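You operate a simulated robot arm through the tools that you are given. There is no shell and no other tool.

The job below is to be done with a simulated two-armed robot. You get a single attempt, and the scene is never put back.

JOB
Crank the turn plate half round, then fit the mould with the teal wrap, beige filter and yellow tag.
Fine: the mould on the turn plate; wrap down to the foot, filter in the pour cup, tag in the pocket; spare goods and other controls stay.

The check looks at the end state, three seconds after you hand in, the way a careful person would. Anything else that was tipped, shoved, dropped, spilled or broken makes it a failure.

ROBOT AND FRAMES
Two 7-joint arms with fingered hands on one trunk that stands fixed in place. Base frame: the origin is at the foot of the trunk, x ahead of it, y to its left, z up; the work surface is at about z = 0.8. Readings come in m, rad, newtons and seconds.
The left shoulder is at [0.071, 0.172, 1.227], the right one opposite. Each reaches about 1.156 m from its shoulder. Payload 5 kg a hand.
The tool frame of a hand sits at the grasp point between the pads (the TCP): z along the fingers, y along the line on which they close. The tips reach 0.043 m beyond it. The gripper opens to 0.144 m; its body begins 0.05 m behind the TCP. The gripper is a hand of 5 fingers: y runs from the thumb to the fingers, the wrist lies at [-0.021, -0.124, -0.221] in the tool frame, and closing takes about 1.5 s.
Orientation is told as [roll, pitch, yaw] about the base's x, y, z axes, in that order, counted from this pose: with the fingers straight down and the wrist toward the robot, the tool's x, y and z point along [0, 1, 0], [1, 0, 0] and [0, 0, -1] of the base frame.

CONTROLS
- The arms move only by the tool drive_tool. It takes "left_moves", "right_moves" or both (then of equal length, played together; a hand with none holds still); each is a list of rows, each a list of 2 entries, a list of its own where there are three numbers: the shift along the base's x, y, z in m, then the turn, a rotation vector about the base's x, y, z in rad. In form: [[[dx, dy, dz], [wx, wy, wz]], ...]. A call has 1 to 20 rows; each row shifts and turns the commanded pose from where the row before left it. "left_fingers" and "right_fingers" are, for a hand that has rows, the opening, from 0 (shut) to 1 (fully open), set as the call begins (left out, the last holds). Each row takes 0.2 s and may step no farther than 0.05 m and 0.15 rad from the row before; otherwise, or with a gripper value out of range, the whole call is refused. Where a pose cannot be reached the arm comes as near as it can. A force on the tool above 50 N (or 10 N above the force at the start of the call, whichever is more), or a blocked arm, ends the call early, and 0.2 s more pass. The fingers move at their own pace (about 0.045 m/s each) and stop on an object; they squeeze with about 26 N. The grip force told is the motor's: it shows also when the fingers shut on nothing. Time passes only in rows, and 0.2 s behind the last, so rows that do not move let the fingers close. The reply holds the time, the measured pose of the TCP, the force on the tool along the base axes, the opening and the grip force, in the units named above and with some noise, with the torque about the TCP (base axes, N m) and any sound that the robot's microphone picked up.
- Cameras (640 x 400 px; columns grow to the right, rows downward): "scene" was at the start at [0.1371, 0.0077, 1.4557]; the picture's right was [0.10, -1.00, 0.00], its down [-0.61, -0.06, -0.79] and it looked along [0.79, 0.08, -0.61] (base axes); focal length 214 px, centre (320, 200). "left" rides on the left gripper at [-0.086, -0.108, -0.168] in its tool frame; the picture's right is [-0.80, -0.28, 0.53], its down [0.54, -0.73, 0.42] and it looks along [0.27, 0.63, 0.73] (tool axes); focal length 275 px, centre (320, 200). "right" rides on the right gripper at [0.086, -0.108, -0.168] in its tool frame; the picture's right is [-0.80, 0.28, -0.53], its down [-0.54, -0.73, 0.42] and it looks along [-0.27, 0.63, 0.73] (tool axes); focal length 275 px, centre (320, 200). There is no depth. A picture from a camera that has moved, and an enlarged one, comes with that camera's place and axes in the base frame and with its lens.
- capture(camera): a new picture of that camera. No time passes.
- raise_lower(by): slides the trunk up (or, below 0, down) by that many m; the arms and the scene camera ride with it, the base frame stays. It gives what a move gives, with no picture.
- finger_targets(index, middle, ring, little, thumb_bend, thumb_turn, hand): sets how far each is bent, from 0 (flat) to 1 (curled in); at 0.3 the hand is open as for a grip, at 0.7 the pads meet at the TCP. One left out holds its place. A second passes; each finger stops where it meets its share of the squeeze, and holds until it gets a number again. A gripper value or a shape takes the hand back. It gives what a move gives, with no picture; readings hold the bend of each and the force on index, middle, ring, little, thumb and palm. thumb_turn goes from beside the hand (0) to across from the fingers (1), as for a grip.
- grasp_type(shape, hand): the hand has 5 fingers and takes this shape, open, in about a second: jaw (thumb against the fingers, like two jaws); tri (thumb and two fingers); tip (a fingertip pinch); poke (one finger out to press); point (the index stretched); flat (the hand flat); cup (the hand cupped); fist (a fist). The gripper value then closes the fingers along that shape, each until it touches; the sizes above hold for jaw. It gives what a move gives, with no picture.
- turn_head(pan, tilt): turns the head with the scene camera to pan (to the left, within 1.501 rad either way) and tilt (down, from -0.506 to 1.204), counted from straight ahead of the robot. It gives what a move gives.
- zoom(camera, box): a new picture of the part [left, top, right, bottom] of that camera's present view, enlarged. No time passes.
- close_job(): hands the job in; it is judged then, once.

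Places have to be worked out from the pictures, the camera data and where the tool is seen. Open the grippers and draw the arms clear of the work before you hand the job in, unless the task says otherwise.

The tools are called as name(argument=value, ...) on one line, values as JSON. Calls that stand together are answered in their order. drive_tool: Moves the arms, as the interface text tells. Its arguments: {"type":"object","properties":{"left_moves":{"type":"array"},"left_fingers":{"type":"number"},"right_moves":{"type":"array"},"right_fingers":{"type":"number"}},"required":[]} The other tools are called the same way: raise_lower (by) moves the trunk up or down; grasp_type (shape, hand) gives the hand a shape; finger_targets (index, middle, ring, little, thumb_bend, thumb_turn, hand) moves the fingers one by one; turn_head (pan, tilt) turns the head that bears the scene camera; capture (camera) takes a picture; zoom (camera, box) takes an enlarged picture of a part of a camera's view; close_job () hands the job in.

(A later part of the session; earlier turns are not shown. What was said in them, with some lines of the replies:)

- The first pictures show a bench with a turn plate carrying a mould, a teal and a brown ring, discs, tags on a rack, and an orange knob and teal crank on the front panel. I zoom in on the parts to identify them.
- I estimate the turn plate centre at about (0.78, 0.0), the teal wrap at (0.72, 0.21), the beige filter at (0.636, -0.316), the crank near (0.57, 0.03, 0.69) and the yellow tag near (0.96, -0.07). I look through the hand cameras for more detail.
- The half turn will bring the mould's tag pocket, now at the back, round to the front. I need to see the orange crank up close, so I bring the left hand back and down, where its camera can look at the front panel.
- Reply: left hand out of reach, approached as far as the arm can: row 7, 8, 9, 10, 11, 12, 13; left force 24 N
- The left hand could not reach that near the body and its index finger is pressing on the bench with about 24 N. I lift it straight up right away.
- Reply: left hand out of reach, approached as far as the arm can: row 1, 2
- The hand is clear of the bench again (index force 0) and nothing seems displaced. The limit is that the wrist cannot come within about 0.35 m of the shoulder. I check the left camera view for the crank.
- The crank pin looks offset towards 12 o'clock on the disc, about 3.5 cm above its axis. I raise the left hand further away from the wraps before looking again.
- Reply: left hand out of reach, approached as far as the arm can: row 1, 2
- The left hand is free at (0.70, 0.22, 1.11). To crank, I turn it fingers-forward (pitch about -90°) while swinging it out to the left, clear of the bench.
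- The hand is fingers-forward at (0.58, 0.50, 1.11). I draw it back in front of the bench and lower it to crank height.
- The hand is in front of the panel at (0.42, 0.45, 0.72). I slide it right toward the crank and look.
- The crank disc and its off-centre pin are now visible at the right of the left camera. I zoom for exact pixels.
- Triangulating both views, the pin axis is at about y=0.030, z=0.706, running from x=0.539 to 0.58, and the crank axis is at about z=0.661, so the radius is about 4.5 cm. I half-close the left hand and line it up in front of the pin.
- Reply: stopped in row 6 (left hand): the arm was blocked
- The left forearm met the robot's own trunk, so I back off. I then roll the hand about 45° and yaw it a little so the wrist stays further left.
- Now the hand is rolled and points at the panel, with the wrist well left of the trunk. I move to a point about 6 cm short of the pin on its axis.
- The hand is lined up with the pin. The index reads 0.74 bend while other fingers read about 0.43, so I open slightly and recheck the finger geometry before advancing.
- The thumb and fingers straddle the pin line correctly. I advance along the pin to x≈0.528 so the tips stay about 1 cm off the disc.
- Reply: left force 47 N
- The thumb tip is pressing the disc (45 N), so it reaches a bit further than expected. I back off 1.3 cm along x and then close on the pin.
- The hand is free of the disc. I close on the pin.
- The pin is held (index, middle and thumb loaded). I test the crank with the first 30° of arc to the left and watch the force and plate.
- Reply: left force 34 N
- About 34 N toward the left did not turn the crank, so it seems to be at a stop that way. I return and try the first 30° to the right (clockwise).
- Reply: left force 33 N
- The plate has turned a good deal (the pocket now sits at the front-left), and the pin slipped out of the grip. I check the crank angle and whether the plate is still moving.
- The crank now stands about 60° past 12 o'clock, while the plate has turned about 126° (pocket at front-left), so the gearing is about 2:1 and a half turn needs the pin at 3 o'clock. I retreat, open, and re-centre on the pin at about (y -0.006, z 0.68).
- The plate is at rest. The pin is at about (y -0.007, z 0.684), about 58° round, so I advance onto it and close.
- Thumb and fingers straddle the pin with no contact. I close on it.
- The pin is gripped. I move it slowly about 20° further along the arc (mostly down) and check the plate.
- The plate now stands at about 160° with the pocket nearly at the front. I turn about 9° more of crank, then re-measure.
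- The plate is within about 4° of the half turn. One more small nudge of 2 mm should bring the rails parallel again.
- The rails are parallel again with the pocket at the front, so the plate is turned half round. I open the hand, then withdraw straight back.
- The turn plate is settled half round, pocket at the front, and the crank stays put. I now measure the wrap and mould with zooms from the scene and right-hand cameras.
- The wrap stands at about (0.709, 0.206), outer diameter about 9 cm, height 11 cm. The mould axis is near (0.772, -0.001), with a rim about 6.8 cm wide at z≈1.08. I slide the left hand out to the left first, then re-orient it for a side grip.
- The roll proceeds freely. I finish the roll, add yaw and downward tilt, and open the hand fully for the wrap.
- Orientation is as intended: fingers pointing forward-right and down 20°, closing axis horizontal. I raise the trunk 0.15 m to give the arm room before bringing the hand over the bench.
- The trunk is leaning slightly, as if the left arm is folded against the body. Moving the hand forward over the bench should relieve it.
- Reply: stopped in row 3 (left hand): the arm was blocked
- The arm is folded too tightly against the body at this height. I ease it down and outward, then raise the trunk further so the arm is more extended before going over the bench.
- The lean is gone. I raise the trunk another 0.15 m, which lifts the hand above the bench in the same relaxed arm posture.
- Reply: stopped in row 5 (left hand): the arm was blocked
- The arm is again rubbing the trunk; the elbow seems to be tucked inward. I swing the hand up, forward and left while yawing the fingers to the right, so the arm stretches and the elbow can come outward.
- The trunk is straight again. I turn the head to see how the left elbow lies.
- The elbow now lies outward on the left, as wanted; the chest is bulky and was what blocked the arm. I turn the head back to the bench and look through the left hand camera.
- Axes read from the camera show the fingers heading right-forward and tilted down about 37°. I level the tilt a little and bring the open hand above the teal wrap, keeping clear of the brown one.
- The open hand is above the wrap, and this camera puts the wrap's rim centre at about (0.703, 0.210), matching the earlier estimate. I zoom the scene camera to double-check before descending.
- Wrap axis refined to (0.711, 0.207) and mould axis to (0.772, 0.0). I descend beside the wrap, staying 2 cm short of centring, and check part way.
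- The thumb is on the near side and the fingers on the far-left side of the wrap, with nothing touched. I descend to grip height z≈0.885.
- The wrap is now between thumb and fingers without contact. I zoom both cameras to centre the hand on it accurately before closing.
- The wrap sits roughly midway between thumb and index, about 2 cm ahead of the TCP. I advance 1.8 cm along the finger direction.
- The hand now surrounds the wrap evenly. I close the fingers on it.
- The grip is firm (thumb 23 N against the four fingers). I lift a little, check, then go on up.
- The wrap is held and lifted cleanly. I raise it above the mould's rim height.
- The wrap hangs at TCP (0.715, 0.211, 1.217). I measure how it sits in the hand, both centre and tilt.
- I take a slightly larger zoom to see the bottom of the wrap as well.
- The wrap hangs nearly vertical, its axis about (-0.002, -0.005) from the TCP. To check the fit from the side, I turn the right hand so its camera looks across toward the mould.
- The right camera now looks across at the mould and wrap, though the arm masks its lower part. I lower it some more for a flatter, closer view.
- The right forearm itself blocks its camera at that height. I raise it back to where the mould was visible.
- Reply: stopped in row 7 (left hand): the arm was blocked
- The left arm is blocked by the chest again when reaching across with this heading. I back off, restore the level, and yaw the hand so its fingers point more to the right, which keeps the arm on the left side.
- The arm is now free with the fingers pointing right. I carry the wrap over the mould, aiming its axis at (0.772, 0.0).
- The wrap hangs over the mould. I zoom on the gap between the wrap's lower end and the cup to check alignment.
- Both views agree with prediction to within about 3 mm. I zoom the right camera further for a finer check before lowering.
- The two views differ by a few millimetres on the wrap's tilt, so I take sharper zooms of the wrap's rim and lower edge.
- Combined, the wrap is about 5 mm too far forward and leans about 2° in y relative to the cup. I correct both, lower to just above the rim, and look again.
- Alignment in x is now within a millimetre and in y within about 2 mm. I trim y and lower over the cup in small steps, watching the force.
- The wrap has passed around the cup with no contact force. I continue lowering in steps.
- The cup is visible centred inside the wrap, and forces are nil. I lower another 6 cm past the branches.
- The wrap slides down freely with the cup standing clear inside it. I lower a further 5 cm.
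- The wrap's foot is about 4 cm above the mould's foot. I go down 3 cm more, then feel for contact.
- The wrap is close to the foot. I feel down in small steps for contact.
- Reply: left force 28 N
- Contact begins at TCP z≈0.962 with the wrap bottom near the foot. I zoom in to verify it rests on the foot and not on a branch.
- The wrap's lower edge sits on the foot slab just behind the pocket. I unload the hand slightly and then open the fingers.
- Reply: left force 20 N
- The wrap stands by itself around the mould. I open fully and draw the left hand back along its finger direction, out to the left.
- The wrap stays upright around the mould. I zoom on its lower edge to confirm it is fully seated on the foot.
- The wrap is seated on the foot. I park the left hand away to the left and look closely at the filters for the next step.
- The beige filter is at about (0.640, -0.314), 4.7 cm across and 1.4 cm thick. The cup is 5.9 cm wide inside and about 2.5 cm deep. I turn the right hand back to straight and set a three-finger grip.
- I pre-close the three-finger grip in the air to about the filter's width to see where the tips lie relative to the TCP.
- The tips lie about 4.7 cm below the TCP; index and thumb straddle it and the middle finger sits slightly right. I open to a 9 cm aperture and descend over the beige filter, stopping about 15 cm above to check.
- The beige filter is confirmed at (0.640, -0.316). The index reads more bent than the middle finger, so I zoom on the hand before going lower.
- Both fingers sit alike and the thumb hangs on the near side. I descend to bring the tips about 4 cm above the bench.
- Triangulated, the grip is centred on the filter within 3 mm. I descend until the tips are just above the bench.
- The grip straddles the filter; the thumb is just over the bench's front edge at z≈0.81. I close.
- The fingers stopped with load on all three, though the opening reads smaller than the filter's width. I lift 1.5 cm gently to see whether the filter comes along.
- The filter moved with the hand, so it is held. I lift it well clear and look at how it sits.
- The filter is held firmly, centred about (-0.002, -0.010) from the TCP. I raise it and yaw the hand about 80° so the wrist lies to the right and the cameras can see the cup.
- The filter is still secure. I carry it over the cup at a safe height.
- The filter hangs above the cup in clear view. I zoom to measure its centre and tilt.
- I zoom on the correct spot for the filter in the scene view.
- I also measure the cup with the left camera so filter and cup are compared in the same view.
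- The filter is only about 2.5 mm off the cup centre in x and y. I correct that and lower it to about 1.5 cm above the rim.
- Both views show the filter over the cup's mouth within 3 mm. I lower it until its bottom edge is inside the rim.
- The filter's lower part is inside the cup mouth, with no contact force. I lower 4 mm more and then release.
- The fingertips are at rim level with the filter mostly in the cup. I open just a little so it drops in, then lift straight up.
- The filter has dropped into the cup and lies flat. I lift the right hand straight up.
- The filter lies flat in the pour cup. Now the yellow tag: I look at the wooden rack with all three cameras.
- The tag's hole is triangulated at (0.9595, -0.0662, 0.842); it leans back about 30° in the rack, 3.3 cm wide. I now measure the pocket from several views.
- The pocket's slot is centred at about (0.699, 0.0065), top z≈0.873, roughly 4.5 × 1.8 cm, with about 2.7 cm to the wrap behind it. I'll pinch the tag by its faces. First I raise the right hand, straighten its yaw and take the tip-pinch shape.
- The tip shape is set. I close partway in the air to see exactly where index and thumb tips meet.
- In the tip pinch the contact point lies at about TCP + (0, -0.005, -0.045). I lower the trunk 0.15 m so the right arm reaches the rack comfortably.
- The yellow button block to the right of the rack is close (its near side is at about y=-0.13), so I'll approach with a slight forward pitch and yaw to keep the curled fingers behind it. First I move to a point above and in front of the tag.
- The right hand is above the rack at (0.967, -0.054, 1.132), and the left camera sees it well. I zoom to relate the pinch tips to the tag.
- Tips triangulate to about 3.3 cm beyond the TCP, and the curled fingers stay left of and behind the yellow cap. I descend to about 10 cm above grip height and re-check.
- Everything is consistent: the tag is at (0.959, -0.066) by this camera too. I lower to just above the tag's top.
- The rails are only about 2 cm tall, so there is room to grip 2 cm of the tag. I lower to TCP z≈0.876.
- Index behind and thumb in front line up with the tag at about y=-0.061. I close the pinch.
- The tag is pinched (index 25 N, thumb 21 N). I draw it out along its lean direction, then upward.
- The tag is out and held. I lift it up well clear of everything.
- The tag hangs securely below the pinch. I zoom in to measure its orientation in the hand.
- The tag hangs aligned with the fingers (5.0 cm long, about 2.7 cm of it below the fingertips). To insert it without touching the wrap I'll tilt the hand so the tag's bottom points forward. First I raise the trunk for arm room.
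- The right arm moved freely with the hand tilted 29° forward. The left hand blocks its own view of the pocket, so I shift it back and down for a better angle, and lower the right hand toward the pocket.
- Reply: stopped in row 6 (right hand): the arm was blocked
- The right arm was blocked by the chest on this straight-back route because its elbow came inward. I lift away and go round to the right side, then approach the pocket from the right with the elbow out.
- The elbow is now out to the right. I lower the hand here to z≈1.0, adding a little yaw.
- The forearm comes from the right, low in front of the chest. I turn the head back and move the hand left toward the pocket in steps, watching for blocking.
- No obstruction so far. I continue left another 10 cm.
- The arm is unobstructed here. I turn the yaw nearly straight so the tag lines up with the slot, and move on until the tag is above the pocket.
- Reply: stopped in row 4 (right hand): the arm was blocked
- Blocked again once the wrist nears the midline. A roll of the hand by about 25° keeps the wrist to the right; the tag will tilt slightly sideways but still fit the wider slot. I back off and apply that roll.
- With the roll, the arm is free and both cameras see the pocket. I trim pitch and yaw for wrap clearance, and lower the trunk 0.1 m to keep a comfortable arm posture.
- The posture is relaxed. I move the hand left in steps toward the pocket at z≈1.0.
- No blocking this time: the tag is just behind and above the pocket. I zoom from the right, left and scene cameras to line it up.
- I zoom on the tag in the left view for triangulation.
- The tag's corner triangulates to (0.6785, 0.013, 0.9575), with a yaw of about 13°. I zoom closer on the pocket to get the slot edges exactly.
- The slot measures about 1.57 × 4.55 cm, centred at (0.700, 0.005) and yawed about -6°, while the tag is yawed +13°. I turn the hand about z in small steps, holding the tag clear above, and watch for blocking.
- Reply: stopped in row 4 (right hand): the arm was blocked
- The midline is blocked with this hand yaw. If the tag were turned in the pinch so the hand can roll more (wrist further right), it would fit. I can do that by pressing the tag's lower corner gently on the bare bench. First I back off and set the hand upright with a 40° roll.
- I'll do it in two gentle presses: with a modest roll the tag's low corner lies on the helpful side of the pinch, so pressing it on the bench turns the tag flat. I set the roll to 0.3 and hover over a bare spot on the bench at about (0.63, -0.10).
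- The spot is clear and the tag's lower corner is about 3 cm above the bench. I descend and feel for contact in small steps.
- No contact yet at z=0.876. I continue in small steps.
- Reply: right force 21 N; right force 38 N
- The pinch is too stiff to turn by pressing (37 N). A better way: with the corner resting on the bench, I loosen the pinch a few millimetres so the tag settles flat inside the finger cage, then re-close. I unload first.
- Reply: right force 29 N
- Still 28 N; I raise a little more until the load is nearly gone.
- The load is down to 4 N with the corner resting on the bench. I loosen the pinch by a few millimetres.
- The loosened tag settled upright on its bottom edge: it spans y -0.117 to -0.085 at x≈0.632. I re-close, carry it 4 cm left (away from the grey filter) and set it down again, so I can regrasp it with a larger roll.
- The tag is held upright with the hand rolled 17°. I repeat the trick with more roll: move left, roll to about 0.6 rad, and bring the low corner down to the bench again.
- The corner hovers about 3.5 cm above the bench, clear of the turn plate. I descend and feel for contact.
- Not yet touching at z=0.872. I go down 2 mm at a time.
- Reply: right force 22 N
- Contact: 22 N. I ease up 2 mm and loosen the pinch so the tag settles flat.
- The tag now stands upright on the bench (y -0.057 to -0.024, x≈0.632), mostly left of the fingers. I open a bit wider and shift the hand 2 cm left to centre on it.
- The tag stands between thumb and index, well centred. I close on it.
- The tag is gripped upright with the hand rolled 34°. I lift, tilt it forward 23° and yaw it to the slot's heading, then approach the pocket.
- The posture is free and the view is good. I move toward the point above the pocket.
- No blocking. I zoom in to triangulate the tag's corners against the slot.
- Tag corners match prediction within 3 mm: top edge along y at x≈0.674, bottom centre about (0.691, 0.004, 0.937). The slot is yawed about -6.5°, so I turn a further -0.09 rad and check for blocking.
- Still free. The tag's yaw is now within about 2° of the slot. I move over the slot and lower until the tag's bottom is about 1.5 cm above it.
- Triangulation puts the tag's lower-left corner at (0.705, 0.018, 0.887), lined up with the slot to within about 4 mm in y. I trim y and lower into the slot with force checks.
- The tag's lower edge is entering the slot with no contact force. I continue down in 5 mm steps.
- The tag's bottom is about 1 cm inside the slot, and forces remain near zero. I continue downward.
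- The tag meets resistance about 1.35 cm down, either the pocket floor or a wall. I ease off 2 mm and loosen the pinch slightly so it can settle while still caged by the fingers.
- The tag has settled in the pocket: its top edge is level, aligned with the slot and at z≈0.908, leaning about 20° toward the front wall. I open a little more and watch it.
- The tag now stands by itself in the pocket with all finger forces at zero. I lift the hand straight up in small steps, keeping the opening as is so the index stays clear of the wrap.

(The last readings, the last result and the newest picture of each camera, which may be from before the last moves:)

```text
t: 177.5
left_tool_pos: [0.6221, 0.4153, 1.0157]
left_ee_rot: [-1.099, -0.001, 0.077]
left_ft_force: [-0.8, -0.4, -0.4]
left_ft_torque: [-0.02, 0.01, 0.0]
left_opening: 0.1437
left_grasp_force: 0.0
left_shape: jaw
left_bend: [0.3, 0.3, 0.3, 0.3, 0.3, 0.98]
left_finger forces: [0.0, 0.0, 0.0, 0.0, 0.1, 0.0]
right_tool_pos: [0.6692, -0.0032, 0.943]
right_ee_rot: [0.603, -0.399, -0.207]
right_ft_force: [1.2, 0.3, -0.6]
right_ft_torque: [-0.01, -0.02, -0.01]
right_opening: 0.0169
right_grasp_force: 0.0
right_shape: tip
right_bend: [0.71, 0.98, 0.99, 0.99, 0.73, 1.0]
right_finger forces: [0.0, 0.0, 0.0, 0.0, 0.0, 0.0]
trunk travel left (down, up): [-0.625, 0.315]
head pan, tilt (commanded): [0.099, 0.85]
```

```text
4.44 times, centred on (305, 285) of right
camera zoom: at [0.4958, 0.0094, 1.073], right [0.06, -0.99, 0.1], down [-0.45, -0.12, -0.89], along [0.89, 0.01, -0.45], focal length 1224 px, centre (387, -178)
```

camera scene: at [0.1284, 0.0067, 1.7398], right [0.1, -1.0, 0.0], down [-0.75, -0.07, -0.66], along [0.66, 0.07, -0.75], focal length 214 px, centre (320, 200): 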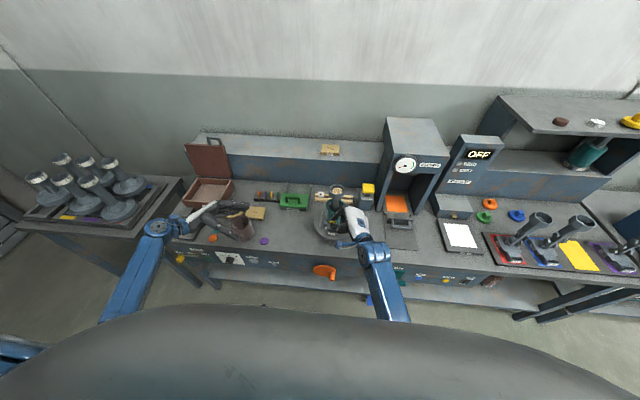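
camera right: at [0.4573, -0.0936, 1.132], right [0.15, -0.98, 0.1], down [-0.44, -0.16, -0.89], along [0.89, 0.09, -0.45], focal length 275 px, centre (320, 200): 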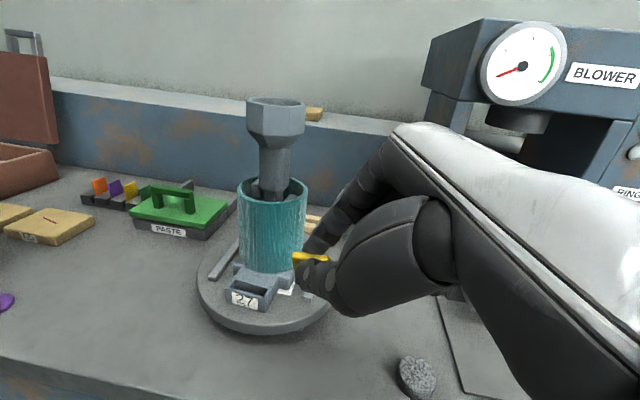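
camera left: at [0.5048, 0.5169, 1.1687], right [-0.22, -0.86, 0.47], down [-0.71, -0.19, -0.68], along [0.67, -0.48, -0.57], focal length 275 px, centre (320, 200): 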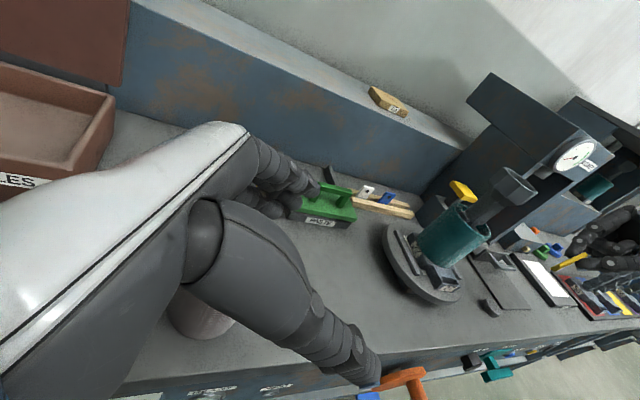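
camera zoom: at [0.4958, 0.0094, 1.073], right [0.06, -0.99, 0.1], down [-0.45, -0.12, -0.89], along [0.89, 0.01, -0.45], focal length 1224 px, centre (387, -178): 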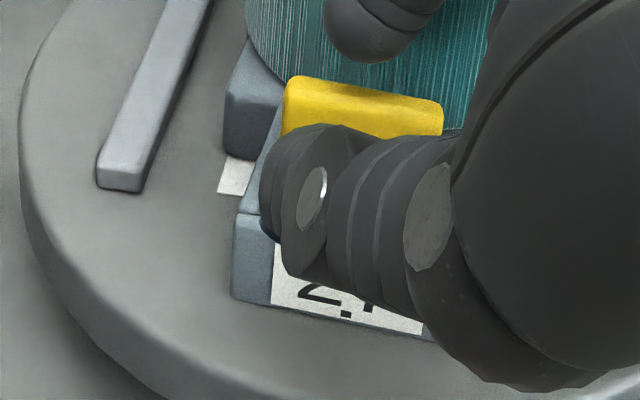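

The tag now stands upright in the pocket and the fingers are coming clear. I keep lifting straight up.

drive_tool(right_moves=[[[0, 0, 0.008], [0, 0, 0]], [[0, 0, 0.01], [0, 0, 0]], [[0, 0, 0.015], [0, 0, 0]], [[0, -0.01, 0.02], [0, 0, 0]]])

zoom(camera="left", box=[420, 220, 540, 310])

zoom(camera="right", box=[240, 230, 380, 350])

```text
t: 178.5
left_tool_pos: [0.6214, 0.4138, 1.0184]
left_ee_rot: [-1.102, -0.003, 0.079]
left_ft_force: [0.4, -0.4, 0.3]
left_ft_torque: [-0.04, -0.05, 0.0]
left_opening: 0.1437
left_grasp_force: 0.0
left_shape: jaw
left_bend: [0.3, 0.3, 0.3, 0.3, 0.3, 0.98]
left_finger forces: [0.1, 0.1, 0.1, 0.1, 0.1, 0.0]
right_tool_pos: [0.67, -0.0144, 0.9962]
right_ee_rot: [0.601, -0.399, -0.206]
right_ft_force: [-0.3, 0.1, 0.4]
right_ft_torque: [0.03, 0.0, -0.02]
right_opening: 0.0168
right_grasp_force: 0.1
right_shape: tip
right_bend: [0.71, 0.98, 0.99, 0.99, 0.73, 1.0]
right_finger forces: [0.0, 0.1, 0.0, 0.0, 0.0, 0.1]
trunk travel left (down, up): [-0.625, 0.315]
head pan, tilt (commanded): [0.099, 0.85]
```

```text
4.44 times, centred on (480, 265) of left
camera zoom: at [0.5046, 0.5162, 1.1692], right [-0.22, -0.86, 0.47], down [-0.71, -0.19, -0.68], along [0.67, -0.48, -0.57], focal length 1224 px, centre (-391, -89)
```

zoom: 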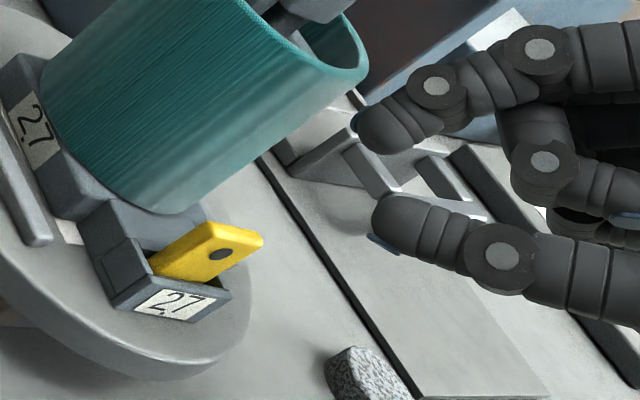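

```text
3.33 times, centred on (310, 290) of right
camera zoom: at [0.4964, -0.0021, 1.1261], right [0.06, -0.99, 0.1], down [-0.45, -0.12, -0.89], along [0.89, 0.01, -0.45], focal length 918 px, centre (353, -100)
```

zoom: 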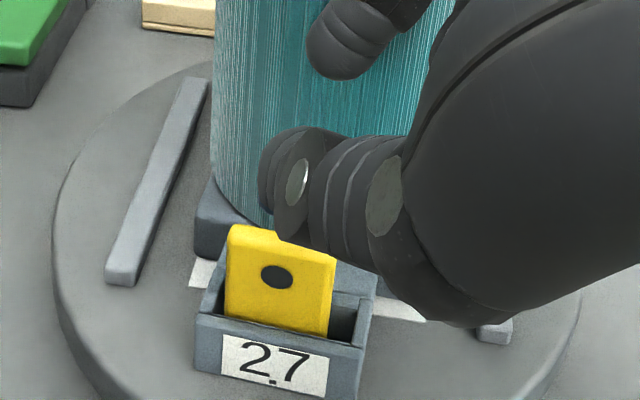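

The yellow tag stands in the pocket with its hole up. I draw the right hand away to the right and up.

drive_tool(right_moves=[[[0, -0.02, 0.03], [0, 0, 0]], [[0, -0.03, 0.03], [0, 0, 0]], [[0, -0.04, 0.01], [0, 0, 0]], [[0, -0.04, 0.01], [0, 0, 0]], [[0, -0.04, 0.01], [0, 0, 0]], [[0, -0.04, 0.01], [0, 0, 0]], [[0, -0.04, 0.01], [0, 0, 0]], [[0, -0.04, 0.01], [0, 0, 0]]], right_fingers=0.5)

capture(camera="scene")

zoom(camera="scene", box=[300, 170, 380, 250])

capture(camera="left")

```text
t: 180.3
left_tool_pos: [0.6214, 0.4137, 1.0179]
left_ee_rot: [-1.1, -0.001, 0.079]
left_ft_force: [-0.6, 0.3, -0.4]
left_ft_torque: [0.01, -0.03, 0.01]
left_opening: 0.1438
left_grasp_force: 0.1
left_shape: jaw
left_bend: [0.3, 0.3, 0.3, 0.3, 0.3, 0.98]
left_finger forces: [0.1, 0.1, 0.0, 0.0, 0.0, 0.0]
right_tool_pos: [0.6678, -0.2983, 1.1158]
right_ee_rot: [0.603, -0.397, -0.206]
right_ft_force: [0.3, -0.1, -0.1]
right_ft_torque: [0.01, -0.04, 0.0]
right_opening: 0.0716
right_grasp_force: 0.0
right_shape: tip
right_bend: [0.73, 0.98, 0.99, 0.99, 0.7, 1.0]
right_finger forces: [0.0, 0.0, 0.0, 0.0, 0.0, 0.1]
trunk travel left (down, up): [-0.625, 0.315]
head pan, tilt (commanded): [0.099, 0.85]
```

```text
taken
camera scene: at [0.1282, 0.0047, 1.7398], right [0.1, -0.99, 0.0], down [-0.75, -0.07, -0.66], along [0.66, 0.07, -0.75], focal length 214 px, centre (320, 200)
```

scene: 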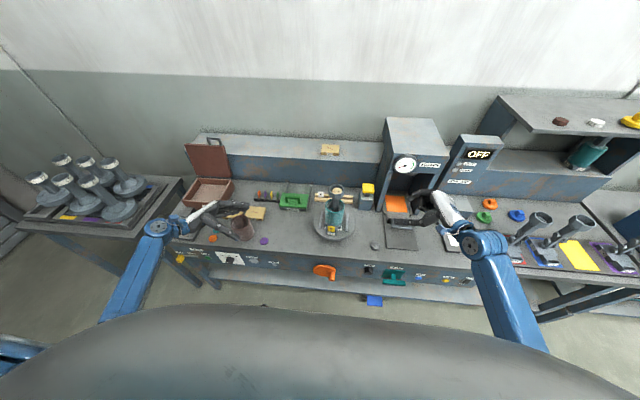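

```text
5.00 times, centred on (340, 210) of scene
camera zoom: at [0.1282, 0.0047, 1.7398], right [0.1, -0.99, 0.0], down [-0.75, -0.07, -0.66], along [0.66, 0.07, -0.75], focal length 1072 px, centre (220, 150)
```

zoom: 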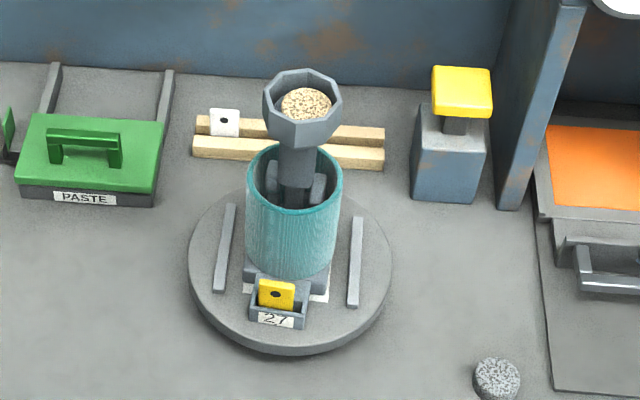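

```text
taken
camera left: at [0.5043, 0.5151, 1.1699], right [-0.22, -0.86, 0.47], down [-0.71, -0.19, -0.68], along [0.67, -0.48, -0.57], focal length 275 px, centre (320, 200)
```

left: 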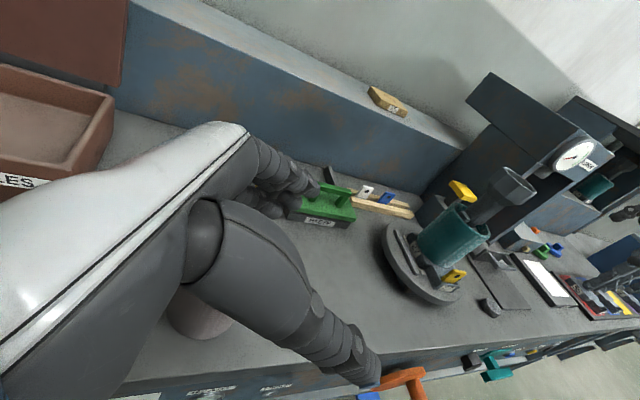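

All three parts are in place and the rails show the plate within about 1° of the half turn. I draw both arms up and clear of the work, opening the hands.

drive_tool(left_moves=[[[0, 0.005, 0.04], [0, 0, 0]], [[0, 0.005, 0.04], [0, 0, 0]], [[0, 0.005, 0.04], [0, 0, 0]], [[0, 0.005, 0.04], [0, 0, 0]], [[0, 0.005, 0.04], [0, 0, 0]], [[0, 0.005, 0.04], [0, 0, 0]]], right_moves=[[[0, -0.01, 0.04], [0, 0, 0]], [[0, -0.01, 0.04], [0, 0, 0]], [[0, -0.01, 0.04], [0, 0, 0]], [[0, -0.01, 0.04], [0, 0, 0]], [[0, -0.01, 0.04], [0, 0, 0]], [[0, -0.01, 0.04], [0, 0, 0]]], left_fingers=1.0, right_fingers=1.0)

grasp_type(hand="right", shape="jaw")

capture(camera="scene")

zoom(camera="scene", box=[150, 170, 330, 290])

zoom(camera="scene", box=[300, 170, 480, 310])

capture(camera="right")

```text
t: 181.7
left_tool_pos: [0.6206, 0.4447, 1.2604]
left_ee_rot: [-1.101, 0.0, 0.078]
left_ft_force: [-0.8, -1.7, -1.1]
left_ft_torque: [-0.07, 0.0, -0.02]
left_opening: 0.1437
left_grasp_force: 0.0
left_shape: jaw
left_bend: [0.3, 0.3, 0.3, 0.3, 0.3, 0.98]
left_finger forces: [0.0, 0.0, 0.0, 0.0, 0.0, 0.1]
right_tool_pos: [0.6697, -0.3629, 1.3568]
right_ee_rot: [0.602, -0.398, -0.204]
right_ft_force: [-0.4, 0.7, -0.2]
right_ft_torque: [-0.01, 0.01, 0.0]
right_opening: 0.1439
right_grasp_force: 0.1
right_shape: tip
right_bend: [0.3, 0.98, 0.99, 0.99, 0.3, 0.98]
right_finger forces: [0.0, 0.0, 0.0, 0.0, 0.0, 0.0]
trunk travel left (down, up): [-0.625, 0.315]
head pan, tilt (commanded): [0.099, 0.85]
```

```text
t: 182.6
left_tool_pos: [0.621, 0.4445, 1.2613]
left_ee_rot: [-1.101, -0.001, 0.079]
left_ft_force: [0.2, -0.6, -0.1]
left_ft_torque: [-0.01, 0.0, -0.02]
left_opening: 0.1437
left_grasp_force: 0.1
left_shape: jaw
left_bend: [0.3, 0.3, 0.3, 0.3, 0.3, 0.98]
left_finger forces: [0.1, 0.1, 0.0, 0.0, 0.1, 0.0]
right_tool_pos: [0.6695, -0.3628, 1.3566]
right_ee_rot: [0.603, -0.398, -0.207]
right_ft_force: [0.1, -0.5, 1.0]
right_ft_torque: [-0.01, 0.0, -0.01]
right_opening: 0.1434
right_grasp_force: 0.0
right_shape: jaw
right_bend: [0.3, 0.3, 0.3, 0.3, 0.3, 0.98]
right_finger forces: [0.0, 0.0, 0.0, 0.0, 0.0, 0.0]
trunk travel left (down, up): [-0.625, 0.315]
head pan, tilt (commanded): [0.099, 0.85]
```

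```text
taken
camera scene: at [0.1285, 0.0071, 1.7398], right [0.1, -1.0, 0.0], down [-0.75, -0.07, -0.66], along [0.66, 0.07, -0.75], focal length 214 px, centre (320, 200)
```

scene: 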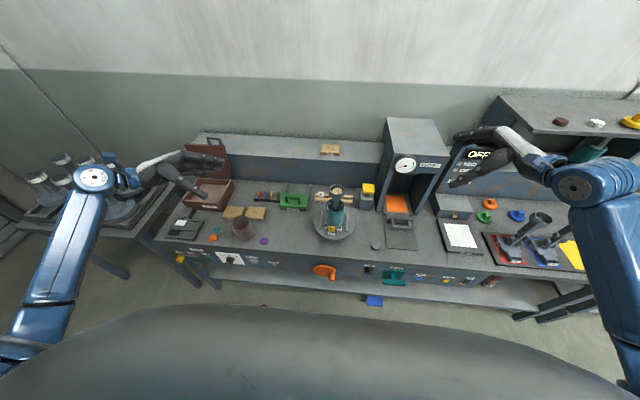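

```text
3.33 times, centred on (240, 230) of scene
camera zoom: at [0.1285, 0.0071, 1.7398], right [0.1, -1.0, 0.0], down [-0.75, -0.07, -0.66], along [0.66, 0.07, -0.75], focal length 715 px, centre (587, 100)
```

zoom: 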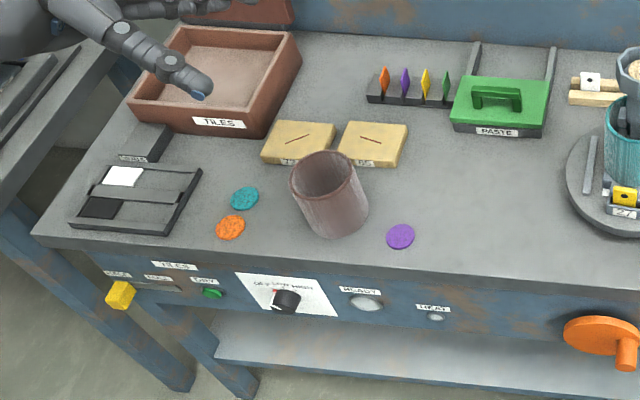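

```text
2.86 times, centred on (390, 240) of scene
camera zoom: at [0.1285, 0.0071, 1.7398], right [0.1, -1.0, 0.0], down [-0.75, -0.07, -0.66], along [0.66, 0.07, -0.75], focal length 613 px, centre (120, 86)
```

zoom: 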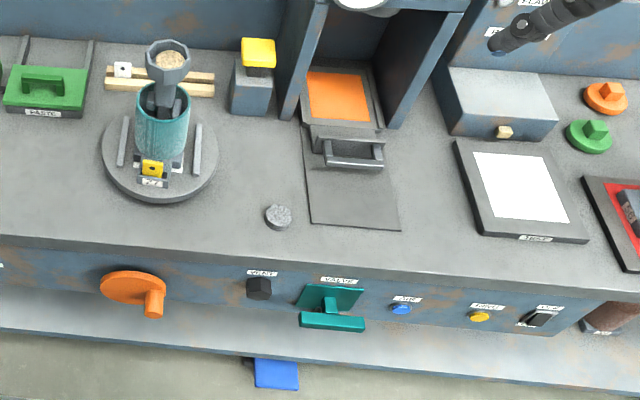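

```text
taken
camera right: at [0.4959, -0.3512, 1.4866], right [0.06, -0.99, 0.1], down [-0.45, -0.12, -0.89], along [0.89, 0.01, -0.45], focal length 275 px, centre (320, 200)
```

right: 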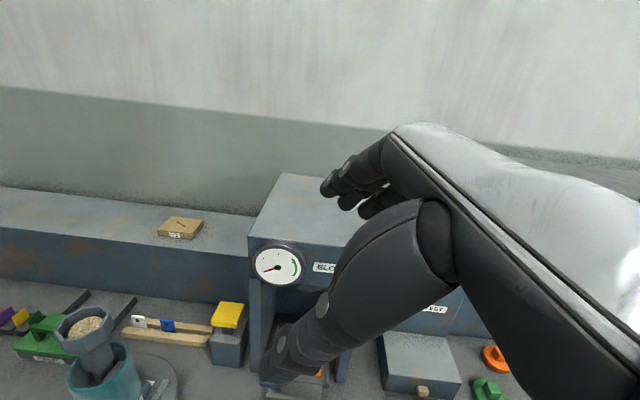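

Spare goods and the other controls look as at the start. One last close look at the fitted mould before handing in.

zoom(camera="scene", box=[310, 180, 365, 245])

zoom(camera="right", box=[40, 280, 200, 400])

```text
6.15 times, centred on (338, 212) of scene
camera zoom: at [0.1285, 0.0071, 1.7398], right [0.1, -1.0, 0.0], down [-0.75, -0.07, -0.66], along [0.66, 0.07, -0.75], focal length 1320 px, centre (212, 123)
```

zoom: 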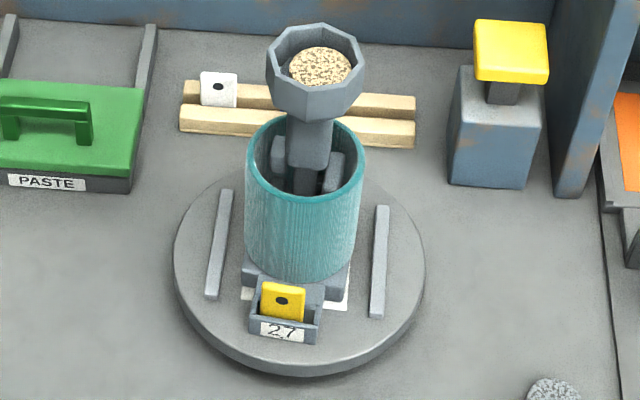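

```text
3.33 times, centred on (120, 340) of right
camera zoom: at [0.4959, -0.3512, 1.4866], right [0.06, -0.99, 0.1], down [-0.45, -0.12, -0.89], along [0.89, 0.01, -0.45], focal length 918 px, centre (987, -267)
```

zoom: 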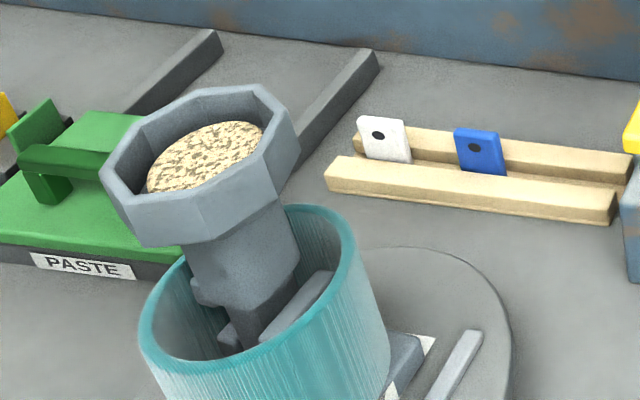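

The turn plate is half round with the mould on it. The wrap is down on the foot, the beige filter lies in the cup and the yellow tag stands in the pocket. Both hands are open and clear, so I hand the job in.

close_job()

```text
The job is handed in.
```

I handed the job in, and the last pictures showed everything in its place:

- **Turn plate:** cranked half round, within about 1° by the rails. The mould is still on it, with the pocket facing the front.
- **Teal wrap:** over the mould, standing upright on the foot.
- **Beige filter:** flat in the pour cup.
- **Yellow tag:** standing in the pocket with its hole up.

The spare goods and the other controls look as they did at the start, and both hands are open and clear of the work.

Three things happened along the way:

- **Bench contact:** early on, the left index finger pressed the bench top with about 25 N before I lifted it. Nothing moved.
- **Crank stop:** I first pushed the crank the wrong way, with about 34 N against its stop. It then turned freely the other way.
- **Tag on the bench:** I set the yellow tag down on bare bench twice to change my grip, and pressed its corner there with up to 37 N. It shows no damage in the pictures.
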